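You operate a simulated robot arm through the tools that you are given. There is no shell and no other tool. Be economical: measure what you need, move in short steps, check, and stop when the job is done.

The job below is to be done with a simulated two-armed robot. You get a single attempt, and the scene is never put back.

JOB
Drop the two loose rings into the chute, then feed one out.
Fine: it stays on the ledge; pull the chute knob back again.

It is judged by the outcome, as a careful person would: the job done as asked, and still so three seconds after it is handed in. It fails if anything else is knocked over, pushed out of place, dropped, spilled or broken.

ROBOT AND FRAMES
Two 7-joint arms with two-finger grippers on one trunk, hanging from a carriage that runs on a gantry, over the field with the corners [-2399, 1178], [-2399, -2], [101, -3], [101, 1177] (x, y) and turns from -365 to 323 degrees about z. Base frame: it is fixed where the carriage stands at the start and does not move with it; the origin is on the floor, on the carriage's upright axis, x ahead of it, y to its left, z up. Units: mm, degrees, N and s.
The left shoulder is at the start at [0, 236, 1546], the right one opposite. With the tool pointing down near the work surface each hand reaches from about 100 to 680 mm from the robot's upright axis, wherever it stands, measured 20 degrees to its own side. Places, roughly: blue chute knob [800, -100, 900]; inside of the small chute [900, -100, 900]; ledge of the small chute [1000, -100, 900]. Payload 3.43 kg a hand.
The TCP of each hand is the grasp point between the finger pads, 30 mm short of the fingertips. In the tool frame z runs along the fingers and y along their closing line. The gripper opens to 104 mm. The gripper's body begins 57 mm behind the TCP.
Orientation is that of the tool frame in the base frame, as a unit quaternion [x, y, z, w]. With the fingers straight down and closing along the base's y, the tool's x points along the base's -x, its y along +y and its z along -z.

CONTROLS
- The arms move only by the tool nudge_tool. It takes "left_deltas", "right_deltas" or both (then of equal length, played together; a hand with none holds still); each is a list of rows, each a list of 7 numbers: the shift along the tool's x, y, z in units of 100 mm (1.0 is 100 mm), then the turn, a rotation vector about the tool's x, y, z in units of 45 degrees (1.0 is 45 degrees), then the closure in counts, from 0 (fully open) to 255 (shut). In form: [[tx, ty, tz, ax, ay, az, fingers], ...]. A call has 1 to 8 rows; each row is the pose to reach, as a shift and turn from the pose commanded when the call began, along the tool's axes at that moment. A call with a number of a shift or a turn outside -1 to 1 is refused whole. Each row takes 0.2 s and may step no farther than 50 mm and 8.6 degrees from the row before; otherwise, or with a gripper value out of range, the whole call is refused. Where a pose cannot be reached the arm comes as near as it can. A force on the tool above 40 N (or 10 N above the force at the start of the call, whichever is more), or a blocked arm, ends the call early, and 0.2 s more pass. The fingers move at their own pace (about 45 mm/s each) and stop on an object; they squeeze with about 39 N. The grip force told is the motor's: it shows also when the fingers shut on nothing. Time passes only in rows, and 0.2 s behind the last, so rows that repeat a pose let the fingers close. It gives the time, the measured TCP pose, the force on the tool (base axes), the opening and the grip force at its end, in the units of the frame above (readings bear some noise), with the torque about the TCP (base axes, N m) and any sound that the robot's microphone picked up, and new pictures: "views" is both (left out), scene, wrist or none (wrist: the cameras of the hands that moved).
- Cameras (640 x 400 px; columns grow to the right, rows downward): "scene" is now at [269.2, -16.8, 1671.6]; the picture's right is [-0.23, -0.97, 0.00], its down [-0.81, 0.19, -0.55] and it looks along [0.53, -0.13, -0.84] (base axes); focal length 248 px, centre (320, 200). "left" rides on the left gripper at [67, -18, -90] in its tool frame; the picture's right is [0.25, 0.97, 0.00], its down [-0.73, 0.19, -0.66] and it looks along [-0.64, 0.17, 0.75] (tool axes); focal length 218 px, centre (320, 200). "right" rides on the right gripper at [67, 18, -90] in its tool frame; the picture's right is [-0.25, 0.97, 0.00], its down [-0.73, -0.19, -0.66] and it looks along [-0.64, -0.17, 0.75] (tool axes); focal length 218 px, centre (320, 200).
- move_column(by): slides the trunk up (or, below 0, down) by that many mm; the arms and the scene camera ride with it, the base frame stays. It gives what a move gives, with no picture.
- steer(legs): drives the robot by 1 to 6 legs, each [ahead, left, turn to the left] in mm, mm and degrees, along the robot's own axes; the way and the turn of a leg run together, so that a leg with both is an arc; at most 1500 mm and 180 degrees a leg. The arms and the cameras ride along, it lands a little off, and it stops where it bumps. It keeps to its track: a leg is cut to what the track allows. It gives what a move gives, and a new picture of the scene camera.
- pan_tilt(pan, tilt): turns the head with the scene camera to pan (to the left, within 86 degrees either way) and tilt (down, from -29 to 69), counted from straight ahead of the robot. It gives what a move gives, and a new picture of the scene camera.
- measure_at(camera, pixels): there is no depth. For up to 12 entries [column, row, z] of the newest picture of that camera ("zoom" is the newest enlarged one), the place [x, y] in the base frame at which the ray of that pixel passes the height z, good to about 2 mm. The clock stands still meanwhile.
- close_up(camera, box): a new picture of the part [left, top, right, bottom] of that camera's present view, enlarged. The clock stands still meanwhile.
- finish_job(): hands the job in; it is judged then, once.

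Go step by step. Measure first, check grasps and placings, and put right what went wrong. The budget is 80 turns and 260 pictures, counting those below and the enlarged ones. Unless the task says otherwise, let go and move clear before handing in, and close with one line.

The tools are called after "Request:" by a JSON object that holds its "fn" and its "kwargs". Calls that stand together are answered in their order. nudge_tool: Moves the arms, as the interface text tells. Its arguments: {"type":"object","properties":{"left_deltas":{"type":"array","items":{"type":"array","items":{"type":"number"}}},"right_deltas":{"type":"array","items":{"type":"array","items":{"type":"number"}}},"views":{"type":"string","enum":["both","scene","wrist","none"]}},"required":[]} The other tools are called the same way: move_column (by) slides the trunk up or down; steer (legs) drives the base; pan_tilt (pan, tilt) turns the head that bears the scene camera; measure_at (camera, pixels) gives the place at which the rays of pixels pass given heights; close_up (camera, box) takes an enlarged picture of a part of a camera's view; finish_job () hands the job in.

At the start:

```text
time_s: 0.0
left_tool_pos: [536.6, 117.6, 1209.6]
left_ee_rot: [0.0, 1.0, 0.0, 0.0]
left_wrist_force: [0.3, -0.7, -0.2]
left_wrist_torque: [0.0, 0.0, -0.01]
left_opening: 103.8
left_grasp_force: 0.1
right_tool_pos: [369.3, -301.2, 1183.3]
right_ee_rot: [0.0, 1.0, 0.0, 0.002]
right_wrist_force: [-0.2, -0.2, -0.9]
right_wrist_torque: [-0.01, 0.01, -0.05]
right_opening: 104.0
right_grasp_force: 0.1
trunk travel left (down, up): [-456.0, 184.0]
robot x, y, heading: [-1.5, -1.7, -0.3]
head pan, tilt: [-13.4, 56.6]
```

scene: 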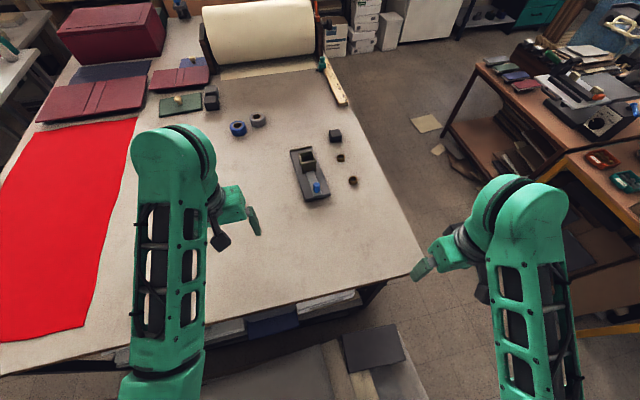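
right: 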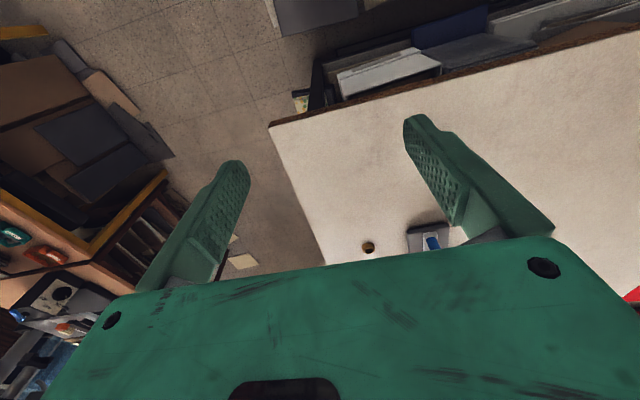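
left: 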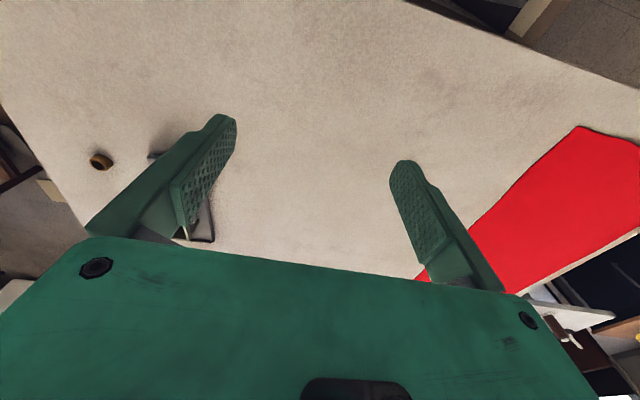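

The scene shows the chute near (310,172) with the blue knob at (317,187), and two small rings at (340,157) and (353,180). I'll enlarge this area.

Request:
{"fn": "close_up", "kwargs": {"camera": "scene", "box": [270, 120, 390, 210]}}

Request:
{"fn": "close_up", "kwargs": {"camera": "scene", "box": [200, 80, 280, 140]}}

Request:
{"fn": "measure_at", "kwargs": {"camera": "scene", "pixels": [[340, 157, 850], [353, 180, 850], [317, 187, 900], [308, 155, 900], [300, 200, 850], [329, 195, 850], [292, 150, 850], [310, 147, 850]]}}

```text
4.44 times, centred on (330, 165) of scene
```

zoom: 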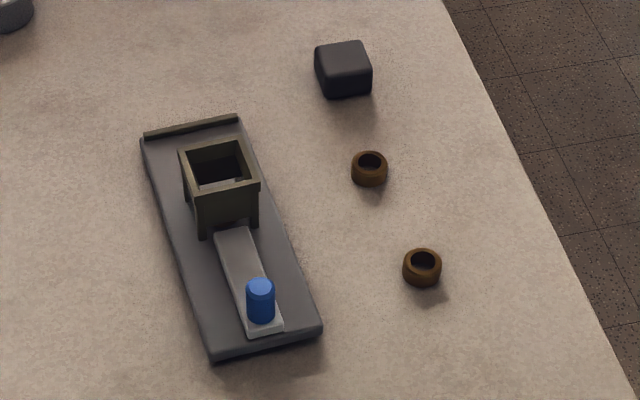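

```text
6.67 times, centred on (240, 110) of scene
```

zoom: 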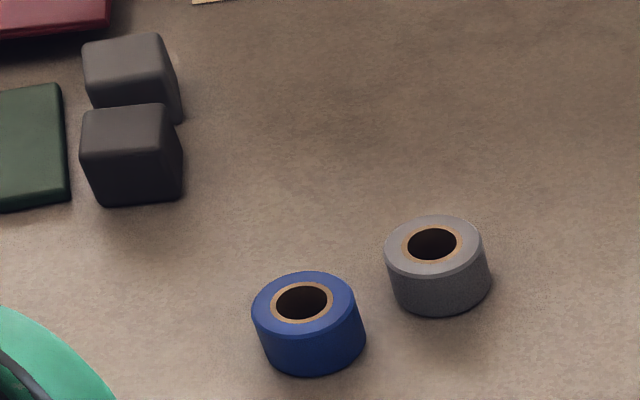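

```text
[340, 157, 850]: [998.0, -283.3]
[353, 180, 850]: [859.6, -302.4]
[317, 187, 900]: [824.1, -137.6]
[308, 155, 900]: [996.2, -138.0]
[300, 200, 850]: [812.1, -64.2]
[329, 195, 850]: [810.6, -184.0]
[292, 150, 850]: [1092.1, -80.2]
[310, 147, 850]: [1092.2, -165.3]
```

The rings are at zoom pixels (369,168) and (422,268), and the slider looks pulled back with the knob at the near end. I'll triangulate the heights using the wrist cameras.

Request:
{"fn": "measure_at", "kwargs": {"camera": "left", "pixels": [[100, 161, 700], [100, 161, 800], [100, 161, 900]]}}

Request:
{"fn": "measure_at", "kwargs": {"camera": "right", "pixels": [[369, 248, 700], [369, 248, 800], [369, 248, 900], [432, 242, 800], [432, 242, 900]]}}

Request:
{"fn": "measure_at", "kwargs": {"camera": "scene", "pixels": [[353, 180, 700], [353, 180, 800], [353, 180, 900], [317, 187, 800], [317, 187, 900]]}}

Request:
{"fn": "close_up", "kwargs": {"camera": "right", "box": [320, 200, 480, 300]}}

Request:
{"fn": "close_up", "kwargs": {"camera": "left", "box": [60, 120, 220, 260]}}

```text
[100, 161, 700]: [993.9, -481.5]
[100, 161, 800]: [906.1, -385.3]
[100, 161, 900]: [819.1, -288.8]
```

```text
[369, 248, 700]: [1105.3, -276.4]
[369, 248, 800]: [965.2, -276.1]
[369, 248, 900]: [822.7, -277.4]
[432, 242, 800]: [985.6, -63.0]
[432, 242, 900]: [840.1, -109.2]
```

```text
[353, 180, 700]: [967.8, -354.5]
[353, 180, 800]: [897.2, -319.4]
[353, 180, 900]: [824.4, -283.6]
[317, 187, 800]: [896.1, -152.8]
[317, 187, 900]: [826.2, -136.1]
```

```text
4.00 times, centred on (400, 250) of right
```

zoom: 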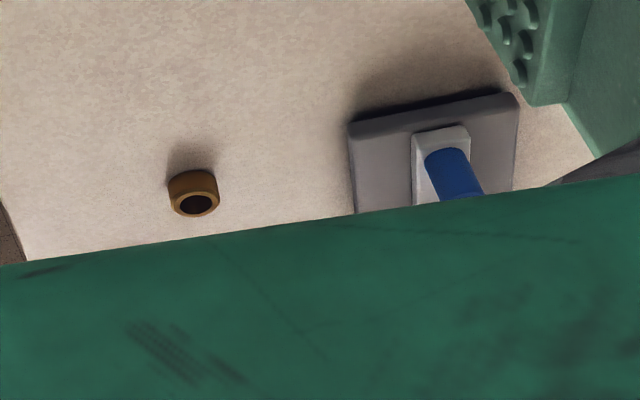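

```text
2.86 times, centred on (140, 190) of left
```

zoom: 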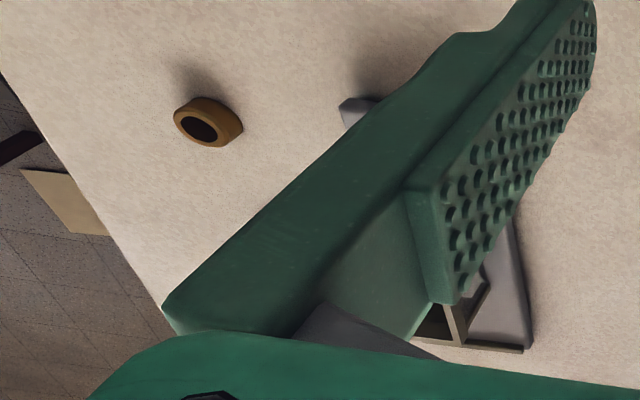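

The ring rays agree at z≈900, so the table top is at about 890. Next I'll measure all the features at that height, including the table edges and the chute.

Request:
{"fn": "close_up", "kwargs": {"camera": "scene", "box": [280, 130, 360, 210]}}

Request:
{"fn": "measure_at", "kwargs": {"camera": "scene", "pixels": [[340, 158, 900], [353, 181, 900], [335, 136, 900], [410, 275, 890], [200, 322, 890], [0, 370, 890], [258, 120, 900], [370, 345, 700], [370, 345, 890]]}}

Request:
{"fn": "steer", "kwargs": {"legs": [[100, 0, 0]]}}

```text
5.00 times, centred on (320, 170) of scene
```

zoom: 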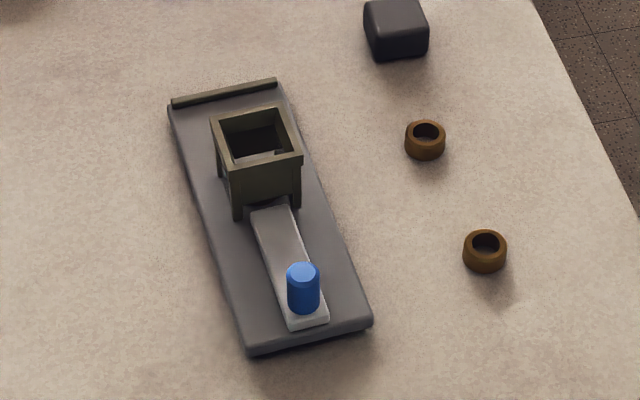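

```text
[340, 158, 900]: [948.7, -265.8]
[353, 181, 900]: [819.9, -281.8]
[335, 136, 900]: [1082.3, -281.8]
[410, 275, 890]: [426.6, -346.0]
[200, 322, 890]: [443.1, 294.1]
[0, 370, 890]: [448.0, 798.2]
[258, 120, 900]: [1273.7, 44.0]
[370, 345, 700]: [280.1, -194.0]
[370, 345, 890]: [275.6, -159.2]
```

```text
time_s: 1.1
left_tool_pos: [636.7, 117.9, 1209.5]
left_ee_rot: [0.0, 1.0, 0.0, 0.0]
left_wrist_force: [0.0, -0.3, 0.2]
left_wrist_torque: [0.01, 0.01, 0.02]
left_opening: 104.1
left_grasp_force: 0.0
right_tool_pos: [470.3, -301.3, 1183.3]
right_ee_rot: [0.001, 1.0, 0.001, 0.001]
right_wrist_force: [-0.1, 0.9, -0.2]
right_wrist_torque: [0.0, 0.06, 0.02]
right_opening: 103.9
right_grasp_force: 0.1
trunk travel left (down, up): [-456.0, 184.0]
robot x, y, heading: [101.8, 1.4, -0.0]
head pan, tilt: [-13.4, 56.6]
```

scene: 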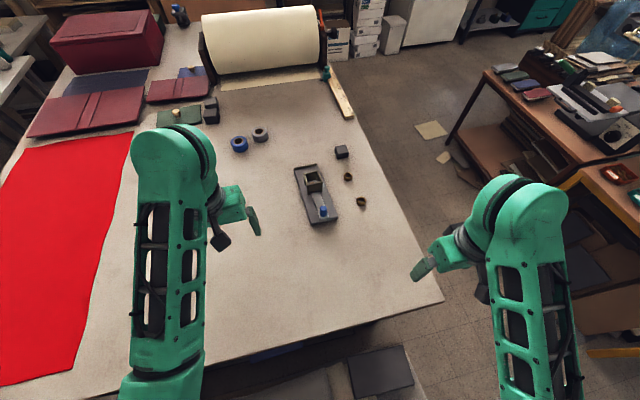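

The carriage is now at x=101 and the rings sit about 780–900 mm from the axis. To reach them I'll turn left so the right shoulder comes forward, then lower the trunk. Before that I'll raise both hands for clearance.

Request:
{"fn": "nudge_tool", "kwargs": {"left_deltas": [[0, 0, -0.5, 0, 0, 0, 0], [0.3, 0, -0.9, 0, 0, 0, 0], [0.7, 0, -1, 0, 0, 0, 0]], "right_deltas": [[0, 0, -0.5, 0, 0, 0, 0], [0, 0, -0.9, 0, 0, 0, 0], [0, 0, -1, 0, 0, 0, 0]], "views": "none"}}

Request:
{"fn": "nudge_tool", "kwargs": {"left_deltas": [[0, 0, -0.5, 0, 0, 0, 0], [0, 0, -0.9, 0, 0, 0, 0], [0, 0, -1, 0, 0, 0, 0]], "right_deltas": [[0, 0, -0.4, 0, 0, 0, 0], [0, 0, -0.4, 0, 0, 0, 0], [0, 0, -0.4, 0, 0, 0, 0]], "views": "none"}}

Request:
{"fn": "steer", "kwargs": {"legs": [[0, 0, 50]]}}

Request:
{"fn": "pan_tilt", "kwargs": {"pan": -50, "tilt": 50}}

```text
time_s: 1.9
left_tool_pos: [608.5, 110.6, 1291.4]
left_ee_rot: [0.0, 1.0, 0.0, 0.0]
left_wrist_force: [0.7, 0.2, 0.1]
left_wrist_torque: [0.01, 0.02, 0.0]
left_opening: 104.1
left_grasp_force: 0.0
left hand out of reach, approached as far as the arm can: row 2, 3
right_tool_pos: [469.1, -300.0, 1183.5]
right_ee_rot: [0.001, 1.0, -0.001, 0.001]
right_wrist_force: [0.4, 0.5, -0.6]
right_wrist_torque: [0.0, 0.01, 0.03]
right_opening: 104.2
right_grasp_force: 0.1
right hand out of reach, approached as far as the arm can: row 1, 2, 3
trunk travel left (down, up): [-456.0, 184.0]
robot x, y, heading: [98.1, -0.6, 0.0]
head pan, tilt: [-13.4, 56.6]
```

```text
time_s: 2.8
left_tool_pos: [621.4, 105.8, 1327.0]
left_ee_rot: [-0.001, 1.0, -0.001, 0.002]
left_wrist_force: [0.5, 0.5, -0.4]
left_wrist_torque: [-0.03, 0.01, 0.01]
left_opening: 104.0
left_grasp_force: 0.1
left hand out of reach, approached as far as the arm can: row 1, 2, 3
right_tool_pos: [469.3, -301.3, 1183.4]
right_ee_rot: [0.001, 1.0, 0.0, 0.001]
right_wrist_force: [0.2, -1.1, 0.3]
right_wrist_torque: [-0.01, 0.01, 0.02]
right_opening: 104.0
right_grasp_force: 0.0
right hand out of reach, approached as far as the arm can: row 1, 2, 3
trunk travel left (down, up): [-456.0, 184.0]
robot x, y, heading: [100.7, 0.7, 0.1]
head pan, tilt: [-13.4, 56.6]
```

```text
time_s: 5.4
left_tool_pos: [354.5, 467.6, 1328.4]
left_ee_rot: [-0.422, 0.907, 0.0, 0.003]
left_wrist_force: [0.1, -1.1, 0.1]
left_wrist_torque: [-0.01, 0.0, 0.02]
left_opening: 103.9
left_grasp_force: 0.1
right_tool_pos: [568.3, 87.4, 1184.6]
right_ee_rot: [-0.422, 0.907, 0.001, 0.002]
right_wrist_force: [0.8, 0.0, 1.0]
right_wrist_torque: [0.0, 0.0, -0.01]
right_opening: 104.3
right_grasp_force: 0.0
trunk travel left (down, up): [-456.0, 184.0]
robot x, y, heading: [101.2, 0.5, 49.7]
head pan, tilt: [-13.4, 56.6]
```

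scene: 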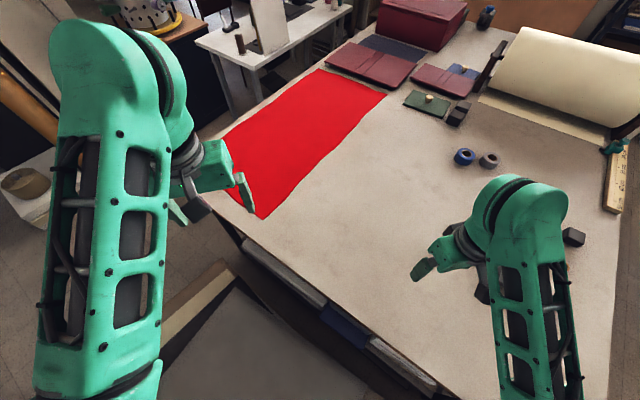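

```text
time_s: 6.4
left_tool_pos: [354.4, 467.9, 1327.4]
left_ee_rot: [-0.422, 0.907, 0.0, 0.003]
left_wrist_force: [-0.2, 0.3, 0.3]
left_wrist_torque: [0.03, 0.02, 0.01]
left_opening: 103.9
left_grasp_force: 0.1
right_tool_pos: [568.7, 86.7, 1183.6]
right_ee_rot: [-0.421, 0.907, 0.001, 0.001]
right_wrist_force: [-0.9, -0.2, 0.1]
right_wrist_torque: [0.03, 0.03, 0.02]
right_opening: 104.1
right_grasp_force: 0.0
trunk travel left (down, up): [-456.0, 184.0]
robot x, y, heading: [99.5, -0.7, 49.8]
head pan, tilt: [-50.0, 50.0]
```

scene: 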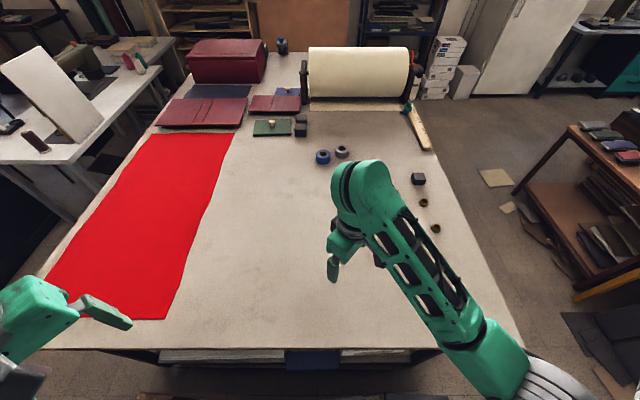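

The turn worked, and the right arm is now over the table with room around it. I'll lower the trunk 180 mm.

Request:
{"fn": "move_column", "kwargs": {"by": -180}}

```text
time_s: 8.4
left_tool_pos: [354.9, 467.9, 1147.7]
left_ee_rot: [-0.421, 0.907, 0.001, 0.002]
left_wrist_force: [0.8, -0.3, 0.1]
left_wrist_torque: [0.03, 0.0, -0.01]
left_opening: 104.0
left_grasp_force: 0.0
right_tool_pos: [568.0, 86.9, 1003.0]
right_ee_rot: [-0.422, 0.907, 0.001, 0.001]
right_wrist_force: [-0.2, -0.3, 0.1]
right_wrist_torque: [0.01, 0.03, 0.01]
right_opening: 104.1
right_grasp_force: 0.0
trunk travel left (down, up): [-276.0, 364.0]
robot x, y, heading: [101.9, -3.7, 49.6]
head pan, tilt: [-50.0, 50.0]
```

I'm turning the right wrist square to the base and moving it toward the rings at a safe height.

Request:
{"fn": "nudge_tool", "kwargs": {"right_deltas": [[0.05, -0.15, -0.1, 0, 0, 0.16, 0], [0.1, -0.3, -0.2, 0, 0, 0.33, 0], [0.15, -0.5, -0.3, 0, 0, 0.5, 0], [0.2, -0.7, -0.4, 0, 0, 0.67, 0], [0.3, -0.9, -0.4, 0, 0, 0.84, 0], [0.34, -1, -0.4, 0, 0, 1, 0]], "views": "none"}}

Request:
{"fn": "nudge_tool", "kwargs": {"right_deltas": [[-0.25, -0.4, 0, 0, 0, 0.1, 0], [-0.5, -0.7, 0, 0, 0, 0.1, 0], [-0.7, -1, 0, 0, 0, 0.1, 0]], "views": "both"}}

```text
time_s: 9.8
left_tool_pos: [356.8, 467.8, 1147.8]
left_ee_rot: [-0.422, 0.907, 0.0, 0.003]
left_wrist_force: [-0.4, 0.1, 0.8]
left_wrist_torque: [0.03, 0.0, -0.01]
left_opening: 103.9
left_grasp_force: 0.1
right_tool_pos: [627.1, 0.8, 1005.3]
right_ee_rot: [-0.041, 0.999, 0.003, 0.004]
right_wrist_force: [0.0, -0.2, -1.2]
right_wrist_torque: [-0.03, 0.0, 0.01]
right_opening: 104.0
right_grasp_force: 0.2
right hand out of reach, approached as far as the arm can: row 1, 2, 3, 4, 5, 6
trunk travel left (down, up): [-276.0, 364.0]
robot x, y, heading: [102.0, -0.3, 49.7]
head pan, tilt: [-50.0, 50.0]
```

```text
time_s: 10.6
left_tool_pos: [355.0, 467.6, 1147.4]
left_ee_rot: [-0.422, 0.907, 0.001, 0.002]
left_wrist_force: [-0.6, -0.2, 1.0]
left_wrist_torque: [-0.03, 0.01, -0.02]
left_opening: 104.1
left_grasp_force: 0.1
right_tool_pos: [708.3, -93.7, 1007.2]
right_ee_rot: [-0.002, 1.0, 0.001, 0.001]
right_wrist_force: [-0.4, -0.5, -0.7]
right_wrist_torque: [0.0, 0.02, -0.03]
right_opening: 104.0
right_grasp_force: 0.1
trunk travel left (down, up): [-276.0, 364.0]
robot x, y, heading: [99.2, -0.0, 49.7]
head pan, tilt: [-50.0, 50.0]
```

scene: 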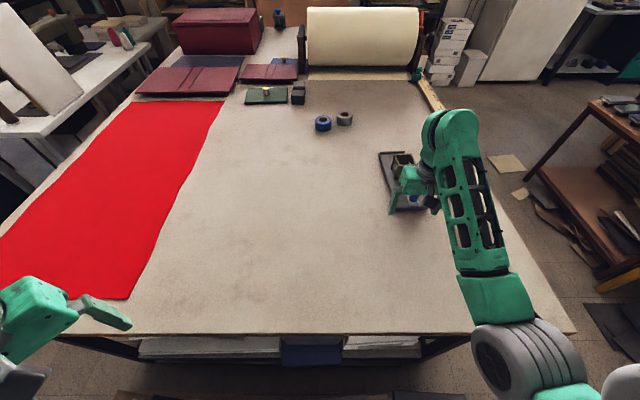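
right: 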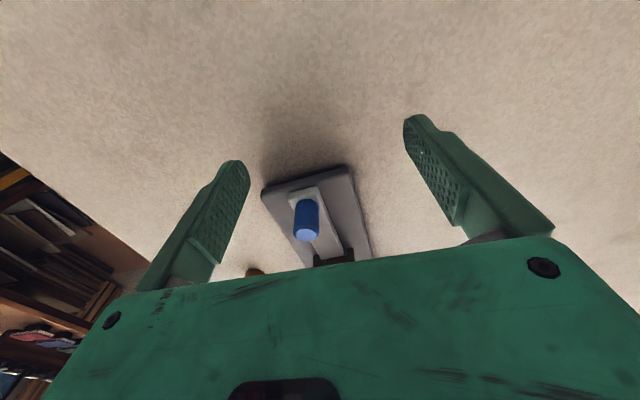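

The right hand is at (708,-94,1007) and square to the base. I'll move sideways toward the near ring at about (820,-282).

Request:
{"fn": "nudge_tool", "kwargs": {"right_deltas": [[0, -0.45, -0.1, 0, 0, 0, 0], [0, -0.9, -0.1, 0, 0, 0, 0], [0, -1, -0.1, 0, 0, 0, 0]], "views": "none"}}

Request:
{"fn": "nudge_tool", "kwargs": {"right_deltas": [[-0.3, -0.35, 0, 0, 0, 0, 0], [-0.6, -0.7, 0, 0, 0, 0, 0], [-0.6, -0.85, 0, 0, 0, 0, 0]], "views": "both"}}

```text
time_s: 11.4
left_tool_pos: [354.7, 467.0, 1148.2]
left_ee_rot: [-0.421, 0.907, 0.0, 0.003]
left_wrist_force: [0.4, 0.0, -0.1]
left_wrist_torque: [0.0, -0.03, -0.04]
left_opening: 104.1
left_grasp_force: 0.1
right_tool_pos: [707.6, -196.5, 1016.5]
right_ee_rot: [-0.003, 1.0, 0.002, 0.0]
right_wrist_force: [-0.6, -0.3, -0.1]
right_wrist_torque: [0.02, 0.01, -0.04]
right_opening: 103.7
right_grasp_force: 0.0
trunk travel left (down, up): [-276.0, 364.0]
robot x, y, heading: [103.2, 0.3, 49.8]
head pan, tilt: [-50.0, 50.0]
```

```text
time_s: 12.2
left_tool_pos: [354.6, 466.7, 1147.2]
left_ee_rot: [-0.421, 0.907, 0.001, 0.002]
left_wrist_force: [-1.5, -0.2, -0.3]
left_wrist_torque: [-0.01, 0.01, 0.02]
left_opening: 104.0
left_grasp_force: 0.0
right_tool_pos: [765.8, -281.0, 1015.9]
right_ee_rot: [-0.002, 1.0, 0.002, -0.001]
right_wrist_force: [0.0, 0.3, -0.8]
right_wrist_torque: [-0.01, 0.0, 0.02]
right_opening: 104.0
right_grasp_force: 0.0
trunk travel left (down, up): [-276.0, 364.0]
robot x, y, heading: [100.6, 1.1, 50.1]
head pan, tilt: [-50.0, 50.0]
```

scene: 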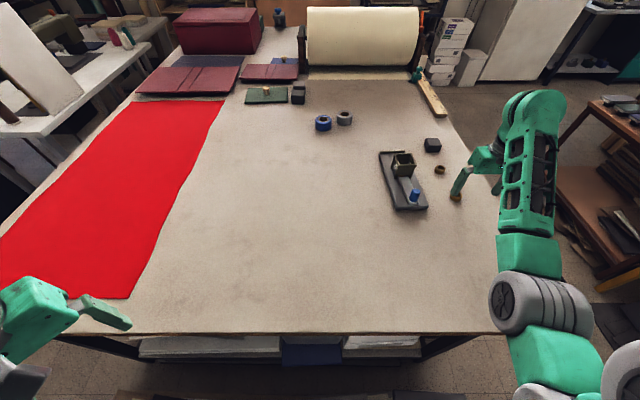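
right: 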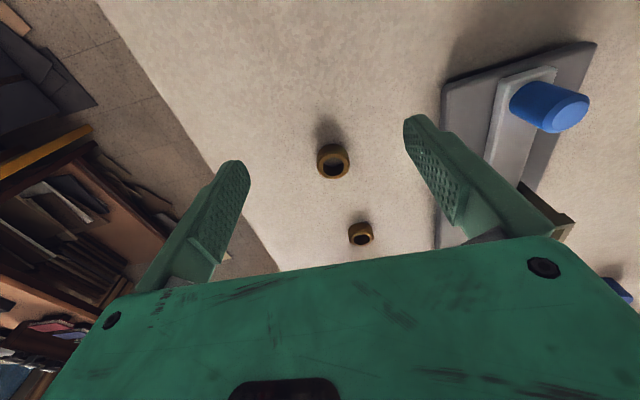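

Both rings show clearly now in the wrist view at (333,161) and (360,234), and the chute is unobstructed in the scene view. I'll enlarge both and measure.

Request:
{"fn": "close_up", "kwargs": {"camera": "right", "box": [280, 100, 440, 260]}}

Request:
{"fn": "measure_at", "kwargs": {"camera": "right", "pixels": [[333, 161, 890], [333, 161, 900], [333, 168, 910], [360, 234, 900], [317, 162, 900], [350, 162, 900]]}}

Request:
{"fn": "close_up", "kwargs": {"camera": "scene", "box": [370, 130, 470, 220]}}

Request:
{"fn": "measure_at", "kwargs": {"camera": "zoom", "pixels": [[55, 122, 900], [230, 130, 900], [150, 395, 900], [372, 365, 900], [180, 140, 960], [320, 200, 960], [455, 170, 900], [552, 305, 900]]}}

```text
2.50 times, centred on (360, 180) of right
```

zoom: 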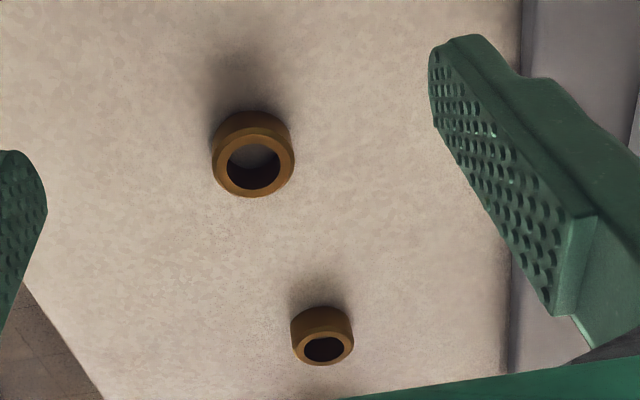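

```text
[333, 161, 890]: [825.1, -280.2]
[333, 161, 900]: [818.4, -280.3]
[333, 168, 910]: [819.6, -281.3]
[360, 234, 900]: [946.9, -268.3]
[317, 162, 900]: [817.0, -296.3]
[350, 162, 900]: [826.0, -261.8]
```

```text
4.44 times, centred on (420, 175) of scene
```

zoom: 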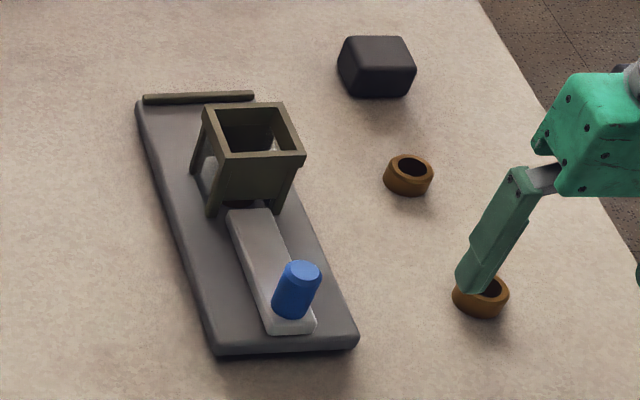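

```text
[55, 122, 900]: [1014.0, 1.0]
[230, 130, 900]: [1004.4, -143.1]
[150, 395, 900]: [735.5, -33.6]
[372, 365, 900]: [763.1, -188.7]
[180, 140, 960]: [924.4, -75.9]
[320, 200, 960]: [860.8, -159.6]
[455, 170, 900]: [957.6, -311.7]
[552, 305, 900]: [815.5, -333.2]
```

I'll measure the features again using the enlarged scene picture, and triangulate the far ring's top and the chute hopper.

Request:
{"fn": "measure_at", "kwargs": {"camera": "zoom", "pixels": [[410, 167, 900], [410, 167, 910], [410, 167, 920], [302, 268, 920], [302, 268, 940], [302, 268, 960], [203, 107, 960], [284, 103, 960], [304, 154, 960], [222, 158, 960], [136, 103, 900], [218, 350, 900]]}}

Request:
{"fn": "measure_at", "kwargs": {"camera": "right", "pixels": [[361.6, 238.8, 900], [361.6, 238.8, 910], [361.6, 238.8, 920], [573, 109, 920], [573, 109, 940], [573, 109, 960]]}}

Request:
{"fn": "measure_at", "kwargs": {"camera": "zoom", "pixels": [[355, 345, 900], [256, 95, 905], [142, 100, 905], [408, 195, 890], [393, 183, 890], [430, 183, 890], [222, 158, 980], [304, 154, 980], [203, 107, 980], [284, 103, 980], [250, 214, 905], [290, 330, 905]]}}

Request:
{"fn": "close_up", "kwargs": {"camera": "right", "box": [480, 40, 640, 250]}}

```text
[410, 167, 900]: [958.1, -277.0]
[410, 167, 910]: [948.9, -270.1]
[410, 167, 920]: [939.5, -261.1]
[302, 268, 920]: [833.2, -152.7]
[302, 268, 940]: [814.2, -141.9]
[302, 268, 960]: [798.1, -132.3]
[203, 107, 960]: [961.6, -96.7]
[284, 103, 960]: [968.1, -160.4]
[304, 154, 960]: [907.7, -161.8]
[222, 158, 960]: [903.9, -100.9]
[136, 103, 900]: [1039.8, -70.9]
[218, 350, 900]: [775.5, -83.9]
```

```text
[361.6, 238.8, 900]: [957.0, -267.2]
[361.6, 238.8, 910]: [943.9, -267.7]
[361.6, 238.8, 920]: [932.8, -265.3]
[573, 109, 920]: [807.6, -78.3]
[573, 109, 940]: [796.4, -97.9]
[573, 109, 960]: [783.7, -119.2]
```

```text
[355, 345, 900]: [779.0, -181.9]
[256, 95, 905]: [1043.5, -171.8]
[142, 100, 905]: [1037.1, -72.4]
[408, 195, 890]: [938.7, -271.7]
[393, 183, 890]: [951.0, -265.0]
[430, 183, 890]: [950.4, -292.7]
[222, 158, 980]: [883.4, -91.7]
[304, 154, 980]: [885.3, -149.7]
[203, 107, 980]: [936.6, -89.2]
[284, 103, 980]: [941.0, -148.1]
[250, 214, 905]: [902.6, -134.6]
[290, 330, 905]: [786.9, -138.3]
```

```text
1.90 times, centred on (560, 145) of right
```

zoom: 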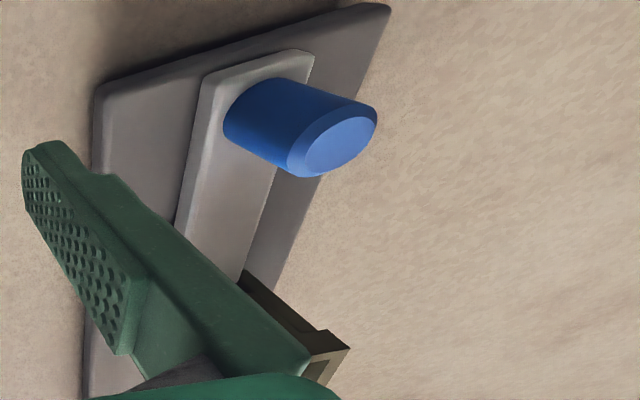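

The near ring's centre is at about (819,-281) with its top at about z 908. I'll descend over it with the fingers open.

Request:
{"fn": "nudge_tool", "kwargs": {"right_deltas": [[-0.4, 0, 0, 0, 0, 0, 0], [-0.53, 0, 0.3, 0, 0, 0, 0], [-0.53, 0, 0.6, 0, 0, 0, 0], [-0.53, 0, 0.8, 0, 0, 0, 0], [-0.53, 0, 0.9, 0, 0, 0, 0]], "views": "both"}}

```text
time_s: 13.4
left_tool_pos: [355.0, 467.5, 1148.2]
left_ee_rot: [-0.421, 0.907, 0.0, 0.001]
left_wrist_force: [0.0, 0.0, 0.3]
left_wrist_torque: [0.0, 0.01, -0.03]
left_opening: 103.8
left_grasp_force: 0.2
right_tool_pos: [820.5, -281.7, 939.2]
right_ee_rot: [0.001, 1.0, 0.0, 0.01]
right_wrist_force: [-12.6, 1.3, 9.8]
right_wrist_torque: [-0.11, 0.65, -0.12]
right_opening: 103.1
right_grasp_force: 0.1
trunk travel left (down, up): [-276.0, 364.0]
robot x, y, heading: [101.2, 1.5, 49.8]
head pan, tilt: [-50.0, 50.0]
stopped in row 5 (right hand): the force on the tool passed its limit at 56 N (the readings are from after the stop); the commanded pose is now the measured one
```

scene: 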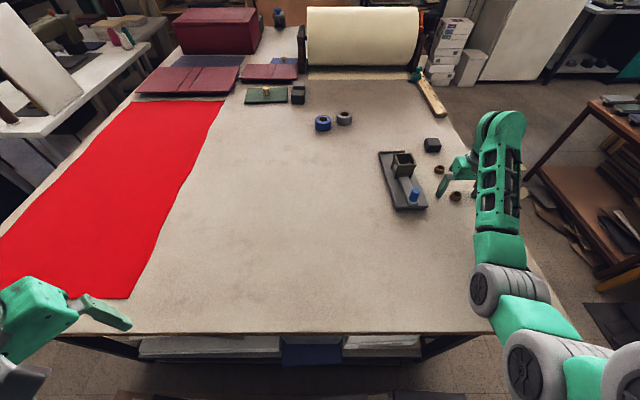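
right: 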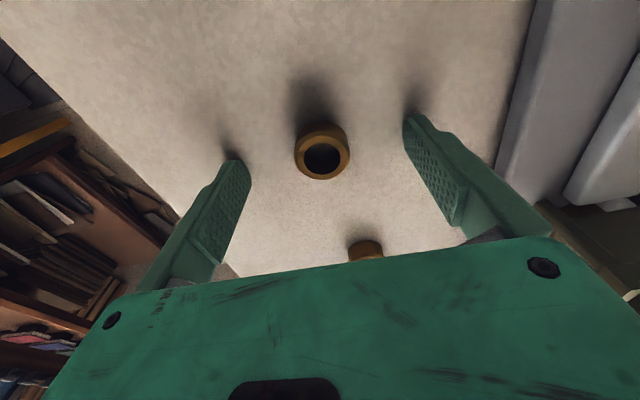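

The move stopped at z=939 with a contact force, which was higher than I expected. I'll look closely at the fingertips.

Request:
{"fn": "close_up", "kwargs": {"camera": "right", "box": [200, 80, 460, 260]}}

Request:
{"fn": "close_up", "kwargs": {"camera": "scene", "box": [400, 130, 500, 220]}}

Request:
{"fn": "measure_at", "kwargs": {"camera": "right", "pixels": [[322, 160, 890], [322, 160, 900], [322, 160, 910], [322, 160, 920], [322, 160, 930]]}}

```text
2.22 times, centred on (330, 170) of right
```

zoom: 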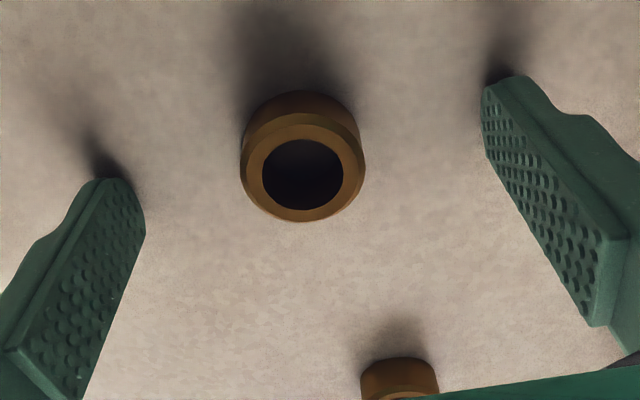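

```text
4.44 times, centred on (450, 175) of scene
```

zoom: 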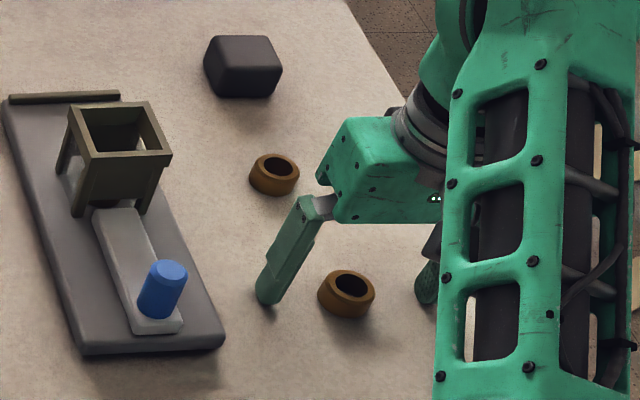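

```text
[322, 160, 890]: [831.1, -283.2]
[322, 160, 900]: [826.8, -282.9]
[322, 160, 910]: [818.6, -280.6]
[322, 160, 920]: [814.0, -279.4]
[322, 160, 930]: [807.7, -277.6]
```

The fingertips are on the table, so its top is at about z 908. That puts the ring's top at about 923 and its centre at x≈811. I'll lift 4 mm, back up 9 mm and close.

Request:
{"fn": "nudge_tool", "kwargs": {"right_deltas": [[0, 0, -0.04, 0, 0.025, 0, 0], [0.09, 0.01, -0.04, 0, 0.025, 0, 0], [0.09, 0.01, -0.04, 0, 0.025, 0, 120], [0.09, 0.01, -0.04, 0, 0.025, 0, 200], [0.09, 0.01, -0.04, 0, 0.025, 0, 220], [0.09, 0.01, -0.04, 0, 0.025, 0, 220], [0.09, 0.01, -0.04, 0, 0.025, 0, 220]], "views": "wrist"}}

```text
time_s: 15.0
left_tool_pos: [355.6, 467.1, 1147.9]
left_ee_rot: [-0.421, 0.907, 0.0, 0.002]
left_wrist_force: [-0.1, 0.0, 0.1]
left_wrist_torque: [-0.03, 0.01, -0.03]
left_opening: 104.1
left_grasp_force: 0.1
right_tool_pos: [811.2, -280.6, 942.7]
right_ee_rot: [0.0, 1.0, 0.001, -0.001]
right_wrist_force: [0.4, 0.9, 0.7]
right_wrist_torque: [-0.03, -0.03, 0.02]
right_opening: 14.1
right_grasp_force: 0.0
trunk travel left (down, up): [-276.0, 364.0]
robot x, y, heading: [98.6, 1.0, 49.8]
head pan, tilt: [-50.0, 50.0]
```

right: 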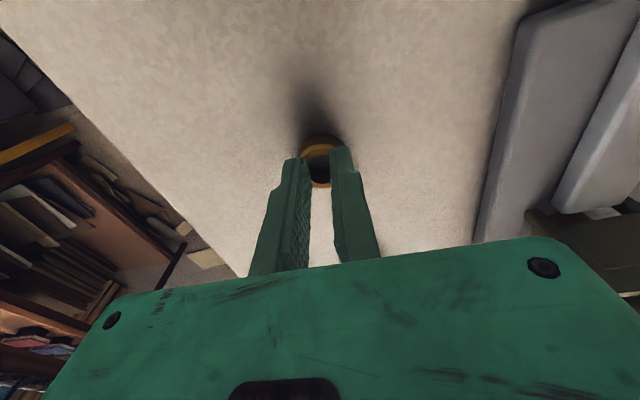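

The fingers closed to 14 mm with no grip force. They may have passed above the ring or slipped past it, so I'll look.

Request:
{"fn": "close_up", "kwargs": {"camera": "right", "box": [260, 110, 390, 210]}}

Request:
{"fn": "close_up", "kwargs": {"camera": "scene", "box": [400, 130, 500, 220]}}

```text
4.00 times, centred on (325, 160) of right
```

zoom: 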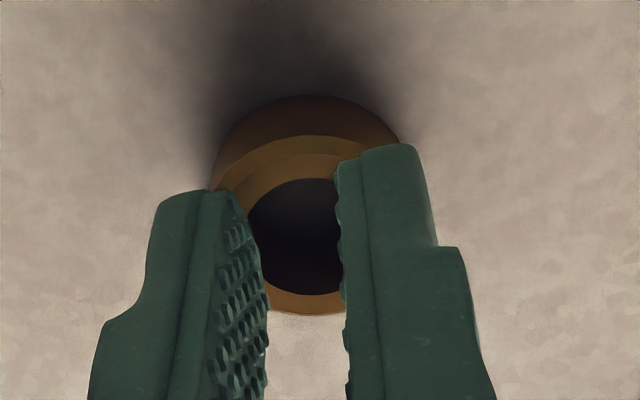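

```text
4.44 times, centred on (450, 175) of scene
```

zoom: 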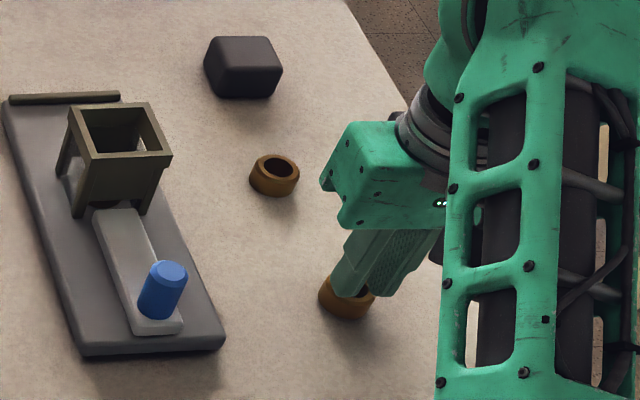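

The fingertips at about z 912 are just above the ring, so the top is at about 909 and the centre at (819,-281), as first measured. I'll lift, reopen, recentre, and descend slowly to find what touches.

Request:
{"fn": "nudge_tool", "kwargs": {"right_deltas": [[0, 0, -0.25, 0, 0, 0, 150], [-0.08, 0, -0.25, 0, 0, 0, 80], [-0.08, 0, -0.25, 0, 0, 0, 80], [-0.08, 0, -0.1, 0, 0, 0, 80], [-0.08, 0, 0, 0, 0, 0, 80]], "views": "none"}}

Request:
{"fn": "nudge_tool", "kwargs": {"right_deltas": [[0, 0, 0.04, 0, 0, 0, 80], [0, 0, 0.08, 0, 0, 0, 80], [0, 0, 0.12, 0, 0, 0, 80], [0, 0, 0.15, 0, 0, 0, 80]], "views": "wrist"}}

```text
time_s: 16.2
left_tool_pos: [354.1, 467.7, 1148.5]
left_ee_rot: [-0.421, 0.907, 0.0, 0.003]
left_wrist_force: [0.9, 0.2, -0.4]
left_wrist_torque: [0.02, 0.03, 0.04]
left_opening: 103.7
left_grasp_force: 0.1
right_tool_pos: [820.1, -279.9, 943.1]
right_ee_rot: [0.0, 1.0, 0.0, -0.001]
right_wrist_force: [0.1, 0.5, 0.6]
right_wrist_torque: [0.0, 0.03, 0.0]
right_opening: 71.3
right_grasp_force: 0.1
trunk travel left (down, up): [-276.0, 364.0]
robot x, y, heading: [96.8, 3.9, 49.8]
head pan, tilt: [-50.0, 50.0]
```

```text
time_s: 17.2
left_tool_pos: [354.8, 467.4, 1148.0]
left_ee_rot: [-0.421, 0.907, 0.001, 0.002]
left_wrist_force: [0.9, 0.5, 0.5]
left_wrist_torque: [0.0, -0.01, 0.01]
left_opening: 104.0
left_grasp_force: 0.0
right_tool_pos: [819.1, -279.7, 933.1]
right_ee_rot: [0.002, 1.0, 0.0, 0.005]
right_wrist_force: [-4.0, 1.1, 5.5]
right_wrist_torque: [-0.26, 0.23, -0.12]
right_opening: 70.4
right_grasp_force: 0.1
trunk travel left (down, up): [-276.0, 364.0]
robot x, y, heading: [98.1, -0.7, 49.7]
head pan, tilt: [-50.0, 50.0]
stopped in row 4 (right hand): the force on the tool passed its limit at 44 N (the readings are from after the stop); the commanded pose is now the measured one
```

right: 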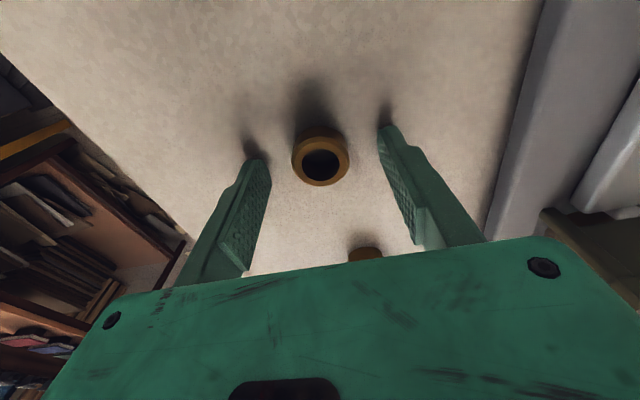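

It went lower this time (933), so the tips are at the table and the ring is only about 10–15 mm tall. I'll close here.

Request:
{"fn": "nudge_tool", "kwargs": {"right_deltas": [[0.01, 0, 0, 0, 0.01, 0, 150], [0.01, 0, 0, 0, 0.01, 0, 200], [0.01, 0, 0, 0, 0.01, 0, 230], [0.01, 0, 0, 0, 0.01, 0, 230], [0.01, 0, 0, 0, 0.01, 0, 230]], "views": "wrist"}}

Request:
{"fn": "close_up", "kwargs": {"camera": "right", "box": [260, 110, 390, 210]}}

```text
time_s: 18.4
left_tool_pos: [356.1, 468.0, 1147.1]
left_ee_rot: [-0.421, 0.907, 0.002, 0.003]
left_wrist_force: [-1.0, 0.1, -0.1]
left_wrist_torque: [0.02, 0.0, -0.03]
left_opening: 103.9
left_grasp_force: 0.1
right_tool_pos: [819.6, -279.6, 932.5]
right_ee_rot: [0.001, 1.0, 0.0, 0.001]
right_wrist_force: [0.6, -0.9, -1.3]
right_wrist_torque: [0.0, 0.01, 0.01]
right_opening: 32.2
right_grasp_force: 39.1
trunk travel left (down, up): [-276.0, 364.0]
robot x, y, heading: [98.9, 5.7, 49.9]
head pan, tilt: [-50.0, 50.0]
```

right: 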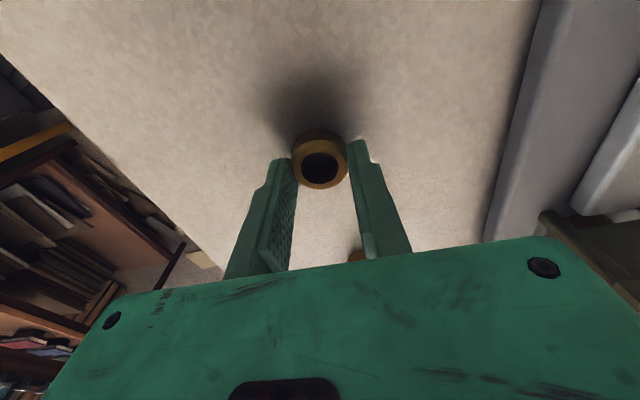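

```text
4.00 times, centred on (325, 160) of right
```

zoom: 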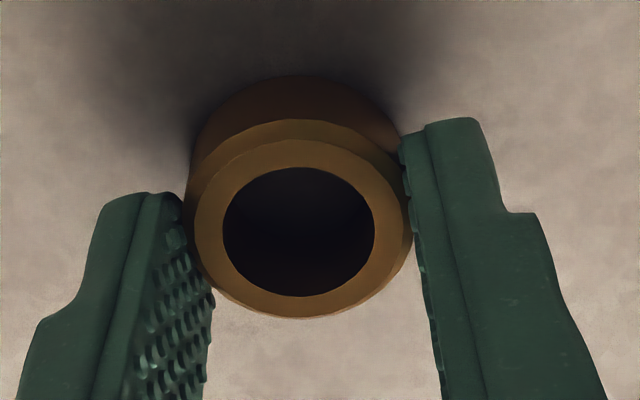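

The near ring is held (opening 32 mm, 39 N) at its upper part. From the two views I put the hopper rim at z≈981 with its centre near (911,-120). I'll lift and travel over it.

Request:
{"fn": "nudge_tool", "kwargs": {"right_deltas": [[0, 0, -0.3, 0, 0, 0, 230], [0, 0, -0.7, 0, 0, 0, 230], [0, 0, -1, 0, 0, 0, 230]], "views": "none"}}

Request:
{"fn": "nudge_tool", "kwargs": {"right_deltas": [[-0.1, 0.1, -0.25, 0, 0, 0, 230], [-0.35, 0.4, -0.25, 0, 0, 0, 230], [-0.6, 0.7, -0.25, 0, 0, 0, 230], [-0.7, 1, -0.25, 0, 0, 0, 230], [-0.7, 1, -0.25, 0, 0, 0, 230]], "views": "both"}}

```text
time_s: 19.2
left_tool_pos: [355.6, 468.1, 1148.3]
left_ee_rot: [-0.421, 0.907, 0.0, 0.002]
left_wrist_force: [0.2, 0.2, 0.0]
left_wrist_torque: [0.03, 0.0, 0.0]
left_opening: 104.0
left_grasp_force: 0.1
right_tool_pos: [818.2, -280.1, 1033.0]
right_ee_rot: [0.0, 1.0, 0.0, 0.0]
right_wrist_force: [-0.7, -0.4, -0.6]
right_wrist_torque: [0.0, 0.04, -0.02]
right_opening: 32.4
right_grasp_force: 38.9
trunk travel left (down, up): [-276.0, 364.0]
robot x, y, heading: [101.4, -0.1, 50.0]
head pan, tilt: [-50.0, 50.0]
```

```text
time_s: 20.4
left_tool_pos: [353.6, 467.1, 1148.6]
left_ee_rot: [-0.422, 0.907, 0.0, 0.002]
left_wrist_force: [-1.0, -0.2, -0.4]
left_wrist_torque: [0.0, 0.02, -0.04]
left_opening: 104.1
left_grasp_force: 0.0
right_tool_pos: [887.9, -179.0, 1057.5]
right_ee_rot: [0.001, 1.0, 0.0, 0.001]
right_wrist_force: [0.8, -0.2, -0.4]
right_wrist_torque: [0.0, -0.02, -0.02]
right_opening: 32.2
right_grasp_force: 39.3
trunk travel left (down, up): [-276.0, 364.0]
robot x, y, heading: [98.8, 3.0, 49.9]
head pan, tilt: [-50.0, 50.0]
```

scene: 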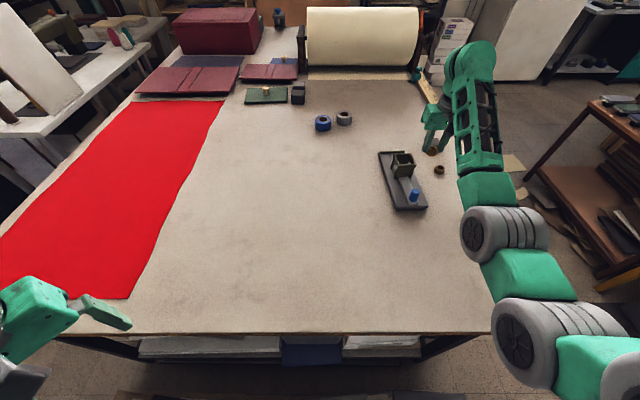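
right: 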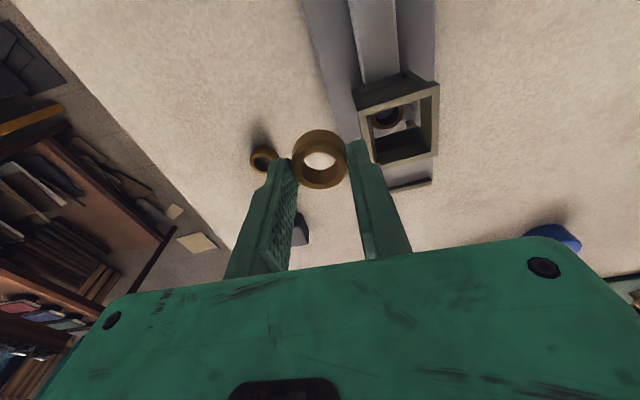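

The hopper is visible in the wrist view at (400,125), with one ring already inside it. I'll enlarge it and measure its rim.

Request:
{"fn": "close_up", "kwargs": {"camera": "right", "box": [280, 50, 460, 200]}}

Request:
{"fn": "close_up", "kwargs": {"camera": "scene", "box": [370, 135, 450, 215]}}

```text
2.67 times, centred on (370, 125) of right
```

zoom: 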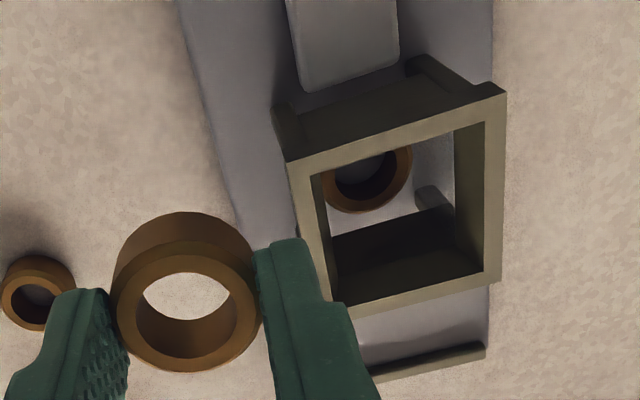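

```text
5.00 times, centred on (410, 175) of scene
```

zoom: 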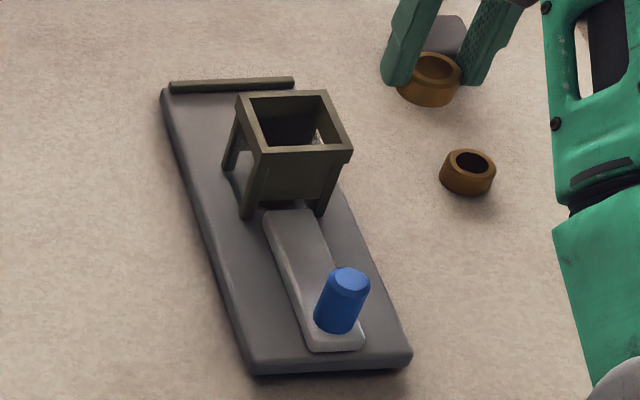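

I'll triangulate the rim corners using both views.

Request:
{"fn": "measure_at", "kwargs": {"camera": "right", "pixels": [[356, 110, 970], [356, 110, 990], [439.4, 83.8, 970], [439.4, 83.8, 990], [438.3, 156, 970], [438.3, 156, 990], [368, 116.8, 980], [431.6, 95, 980], [430.4, 151.3, 980], [373.8, 164, 980]]}}

Request:
{"fn": "measure_at", "kwargs": {"camera": "zoom", "pixels": [[262, 155, 970], [262, 155, 990], [352, 151, 970], [352, 151, 990], [326, 91, 970], [326, 91, 990], [236, 94, 970], [236, 94, 990]]}}

```text
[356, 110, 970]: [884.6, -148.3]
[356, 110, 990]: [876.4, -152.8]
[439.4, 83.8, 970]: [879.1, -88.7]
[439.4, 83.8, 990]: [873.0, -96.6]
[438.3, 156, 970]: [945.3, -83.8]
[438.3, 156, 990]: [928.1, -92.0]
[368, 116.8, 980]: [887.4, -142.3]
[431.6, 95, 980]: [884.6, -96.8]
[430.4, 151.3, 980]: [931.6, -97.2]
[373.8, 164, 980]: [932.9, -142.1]
```

```text
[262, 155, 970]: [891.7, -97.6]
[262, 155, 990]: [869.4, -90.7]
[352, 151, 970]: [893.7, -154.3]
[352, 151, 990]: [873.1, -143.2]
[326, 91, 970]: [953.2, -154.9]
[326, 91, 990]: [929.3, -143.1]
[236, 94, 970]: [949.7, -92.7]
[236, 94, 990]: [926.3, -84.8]
```

The corners agree at z≈981. The inner opening is x 886–932, y −142 to −97, with its centre at (909,-119.7). I'll move above it and check alignment.

Request:
{"fn": "nudge_tool", "kwargs": {"right_deltas": [[-0.1, 0.3, 0, 0, 0, 0, 230], [-0.21, 0.59, 0, 0, 0, 0, 230], [-0.21, 0.59, 0.15, 0, 0, 0, 230], [-0.21, 0.59, 0.25, 0, 0, 0, 230]], "views": "both"}}

Request:
{"fn": "close_up", "kwargs": {"camera": "right", "box": [240, 80, 400, 200]}}

Request:
{"fn": "close_up", "kwargs": {"camera": "scene", "box": [370, 115, 450, 195]}}

```text
time_s: 21.4
left_tool_pos: [354.7, 467.2, 1146.3]
left_ee_rot: [-0.421, 0.907, 0.0, 0.003]
left_wrist_force: [-0.6, -0.6, -0.7]
left_wrist_torque: [0.0, -0.02, 0.01]
left_opening: 104.3
left_grasp_force: 0.0
right_tool_pos: [909.5, -121.8, 1034.0]
right_ee_rot: [0.0, 1.0, -0.001, 0.001]
right_wrist_force: [0.9, -0.1, 0.2]
right_wrist_torque: [-0.01, -0.02, 0.01]
right_opening: 32.2
right_grasp_force: 38.9
trunk travel left (down, up): [-276.0, 364.0]
robot x, y, heading: [98.7, 0.7, 49.8]
head pan, tilt: [-50.0, 50.0]
```

scene: 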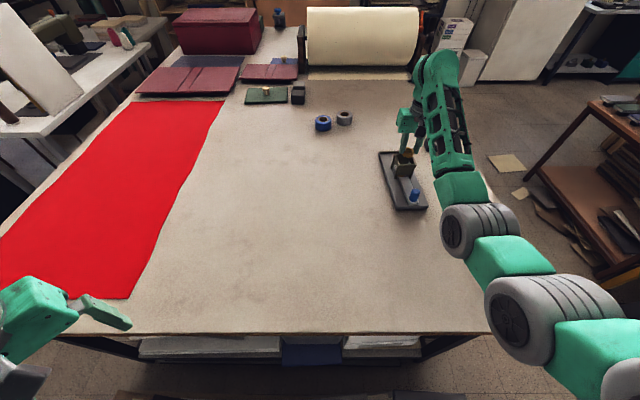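
right: 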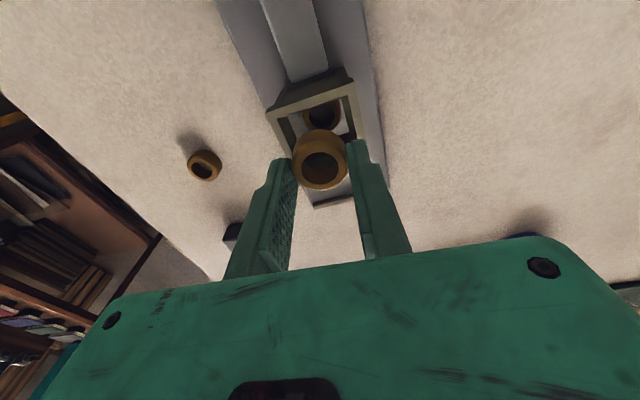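

```text
3.33 times, centred on (320, 140) of right
```

zoom: 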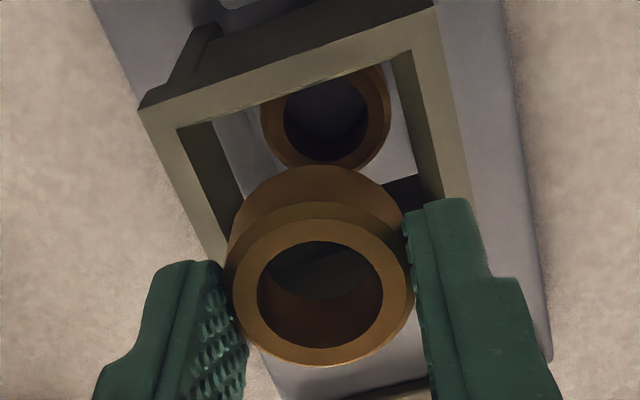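

```text
5.00 times, centred on (410, 155) of scene
```

zoom: 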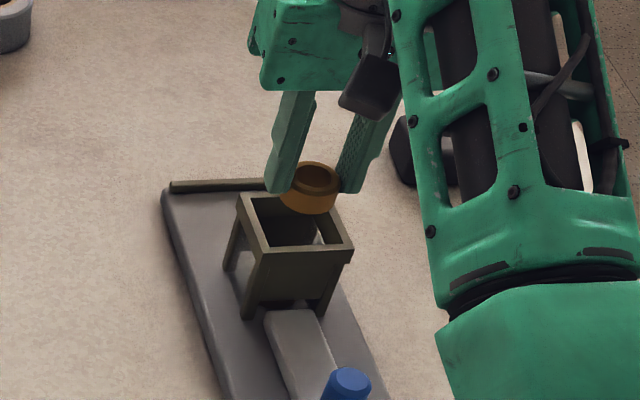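

I'll check the ring centre against the hopper's opening from this frame.

Request:
{"fn": "measure_at", "kwargs": {"camera": "right", "pixels": [[320, 171, 1010], [278, 119, 981], [342, 97.5, 981]]}}

```text
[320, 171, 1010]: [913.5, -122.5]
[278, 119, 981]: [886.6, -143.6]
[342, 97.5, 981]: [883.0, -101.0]
```

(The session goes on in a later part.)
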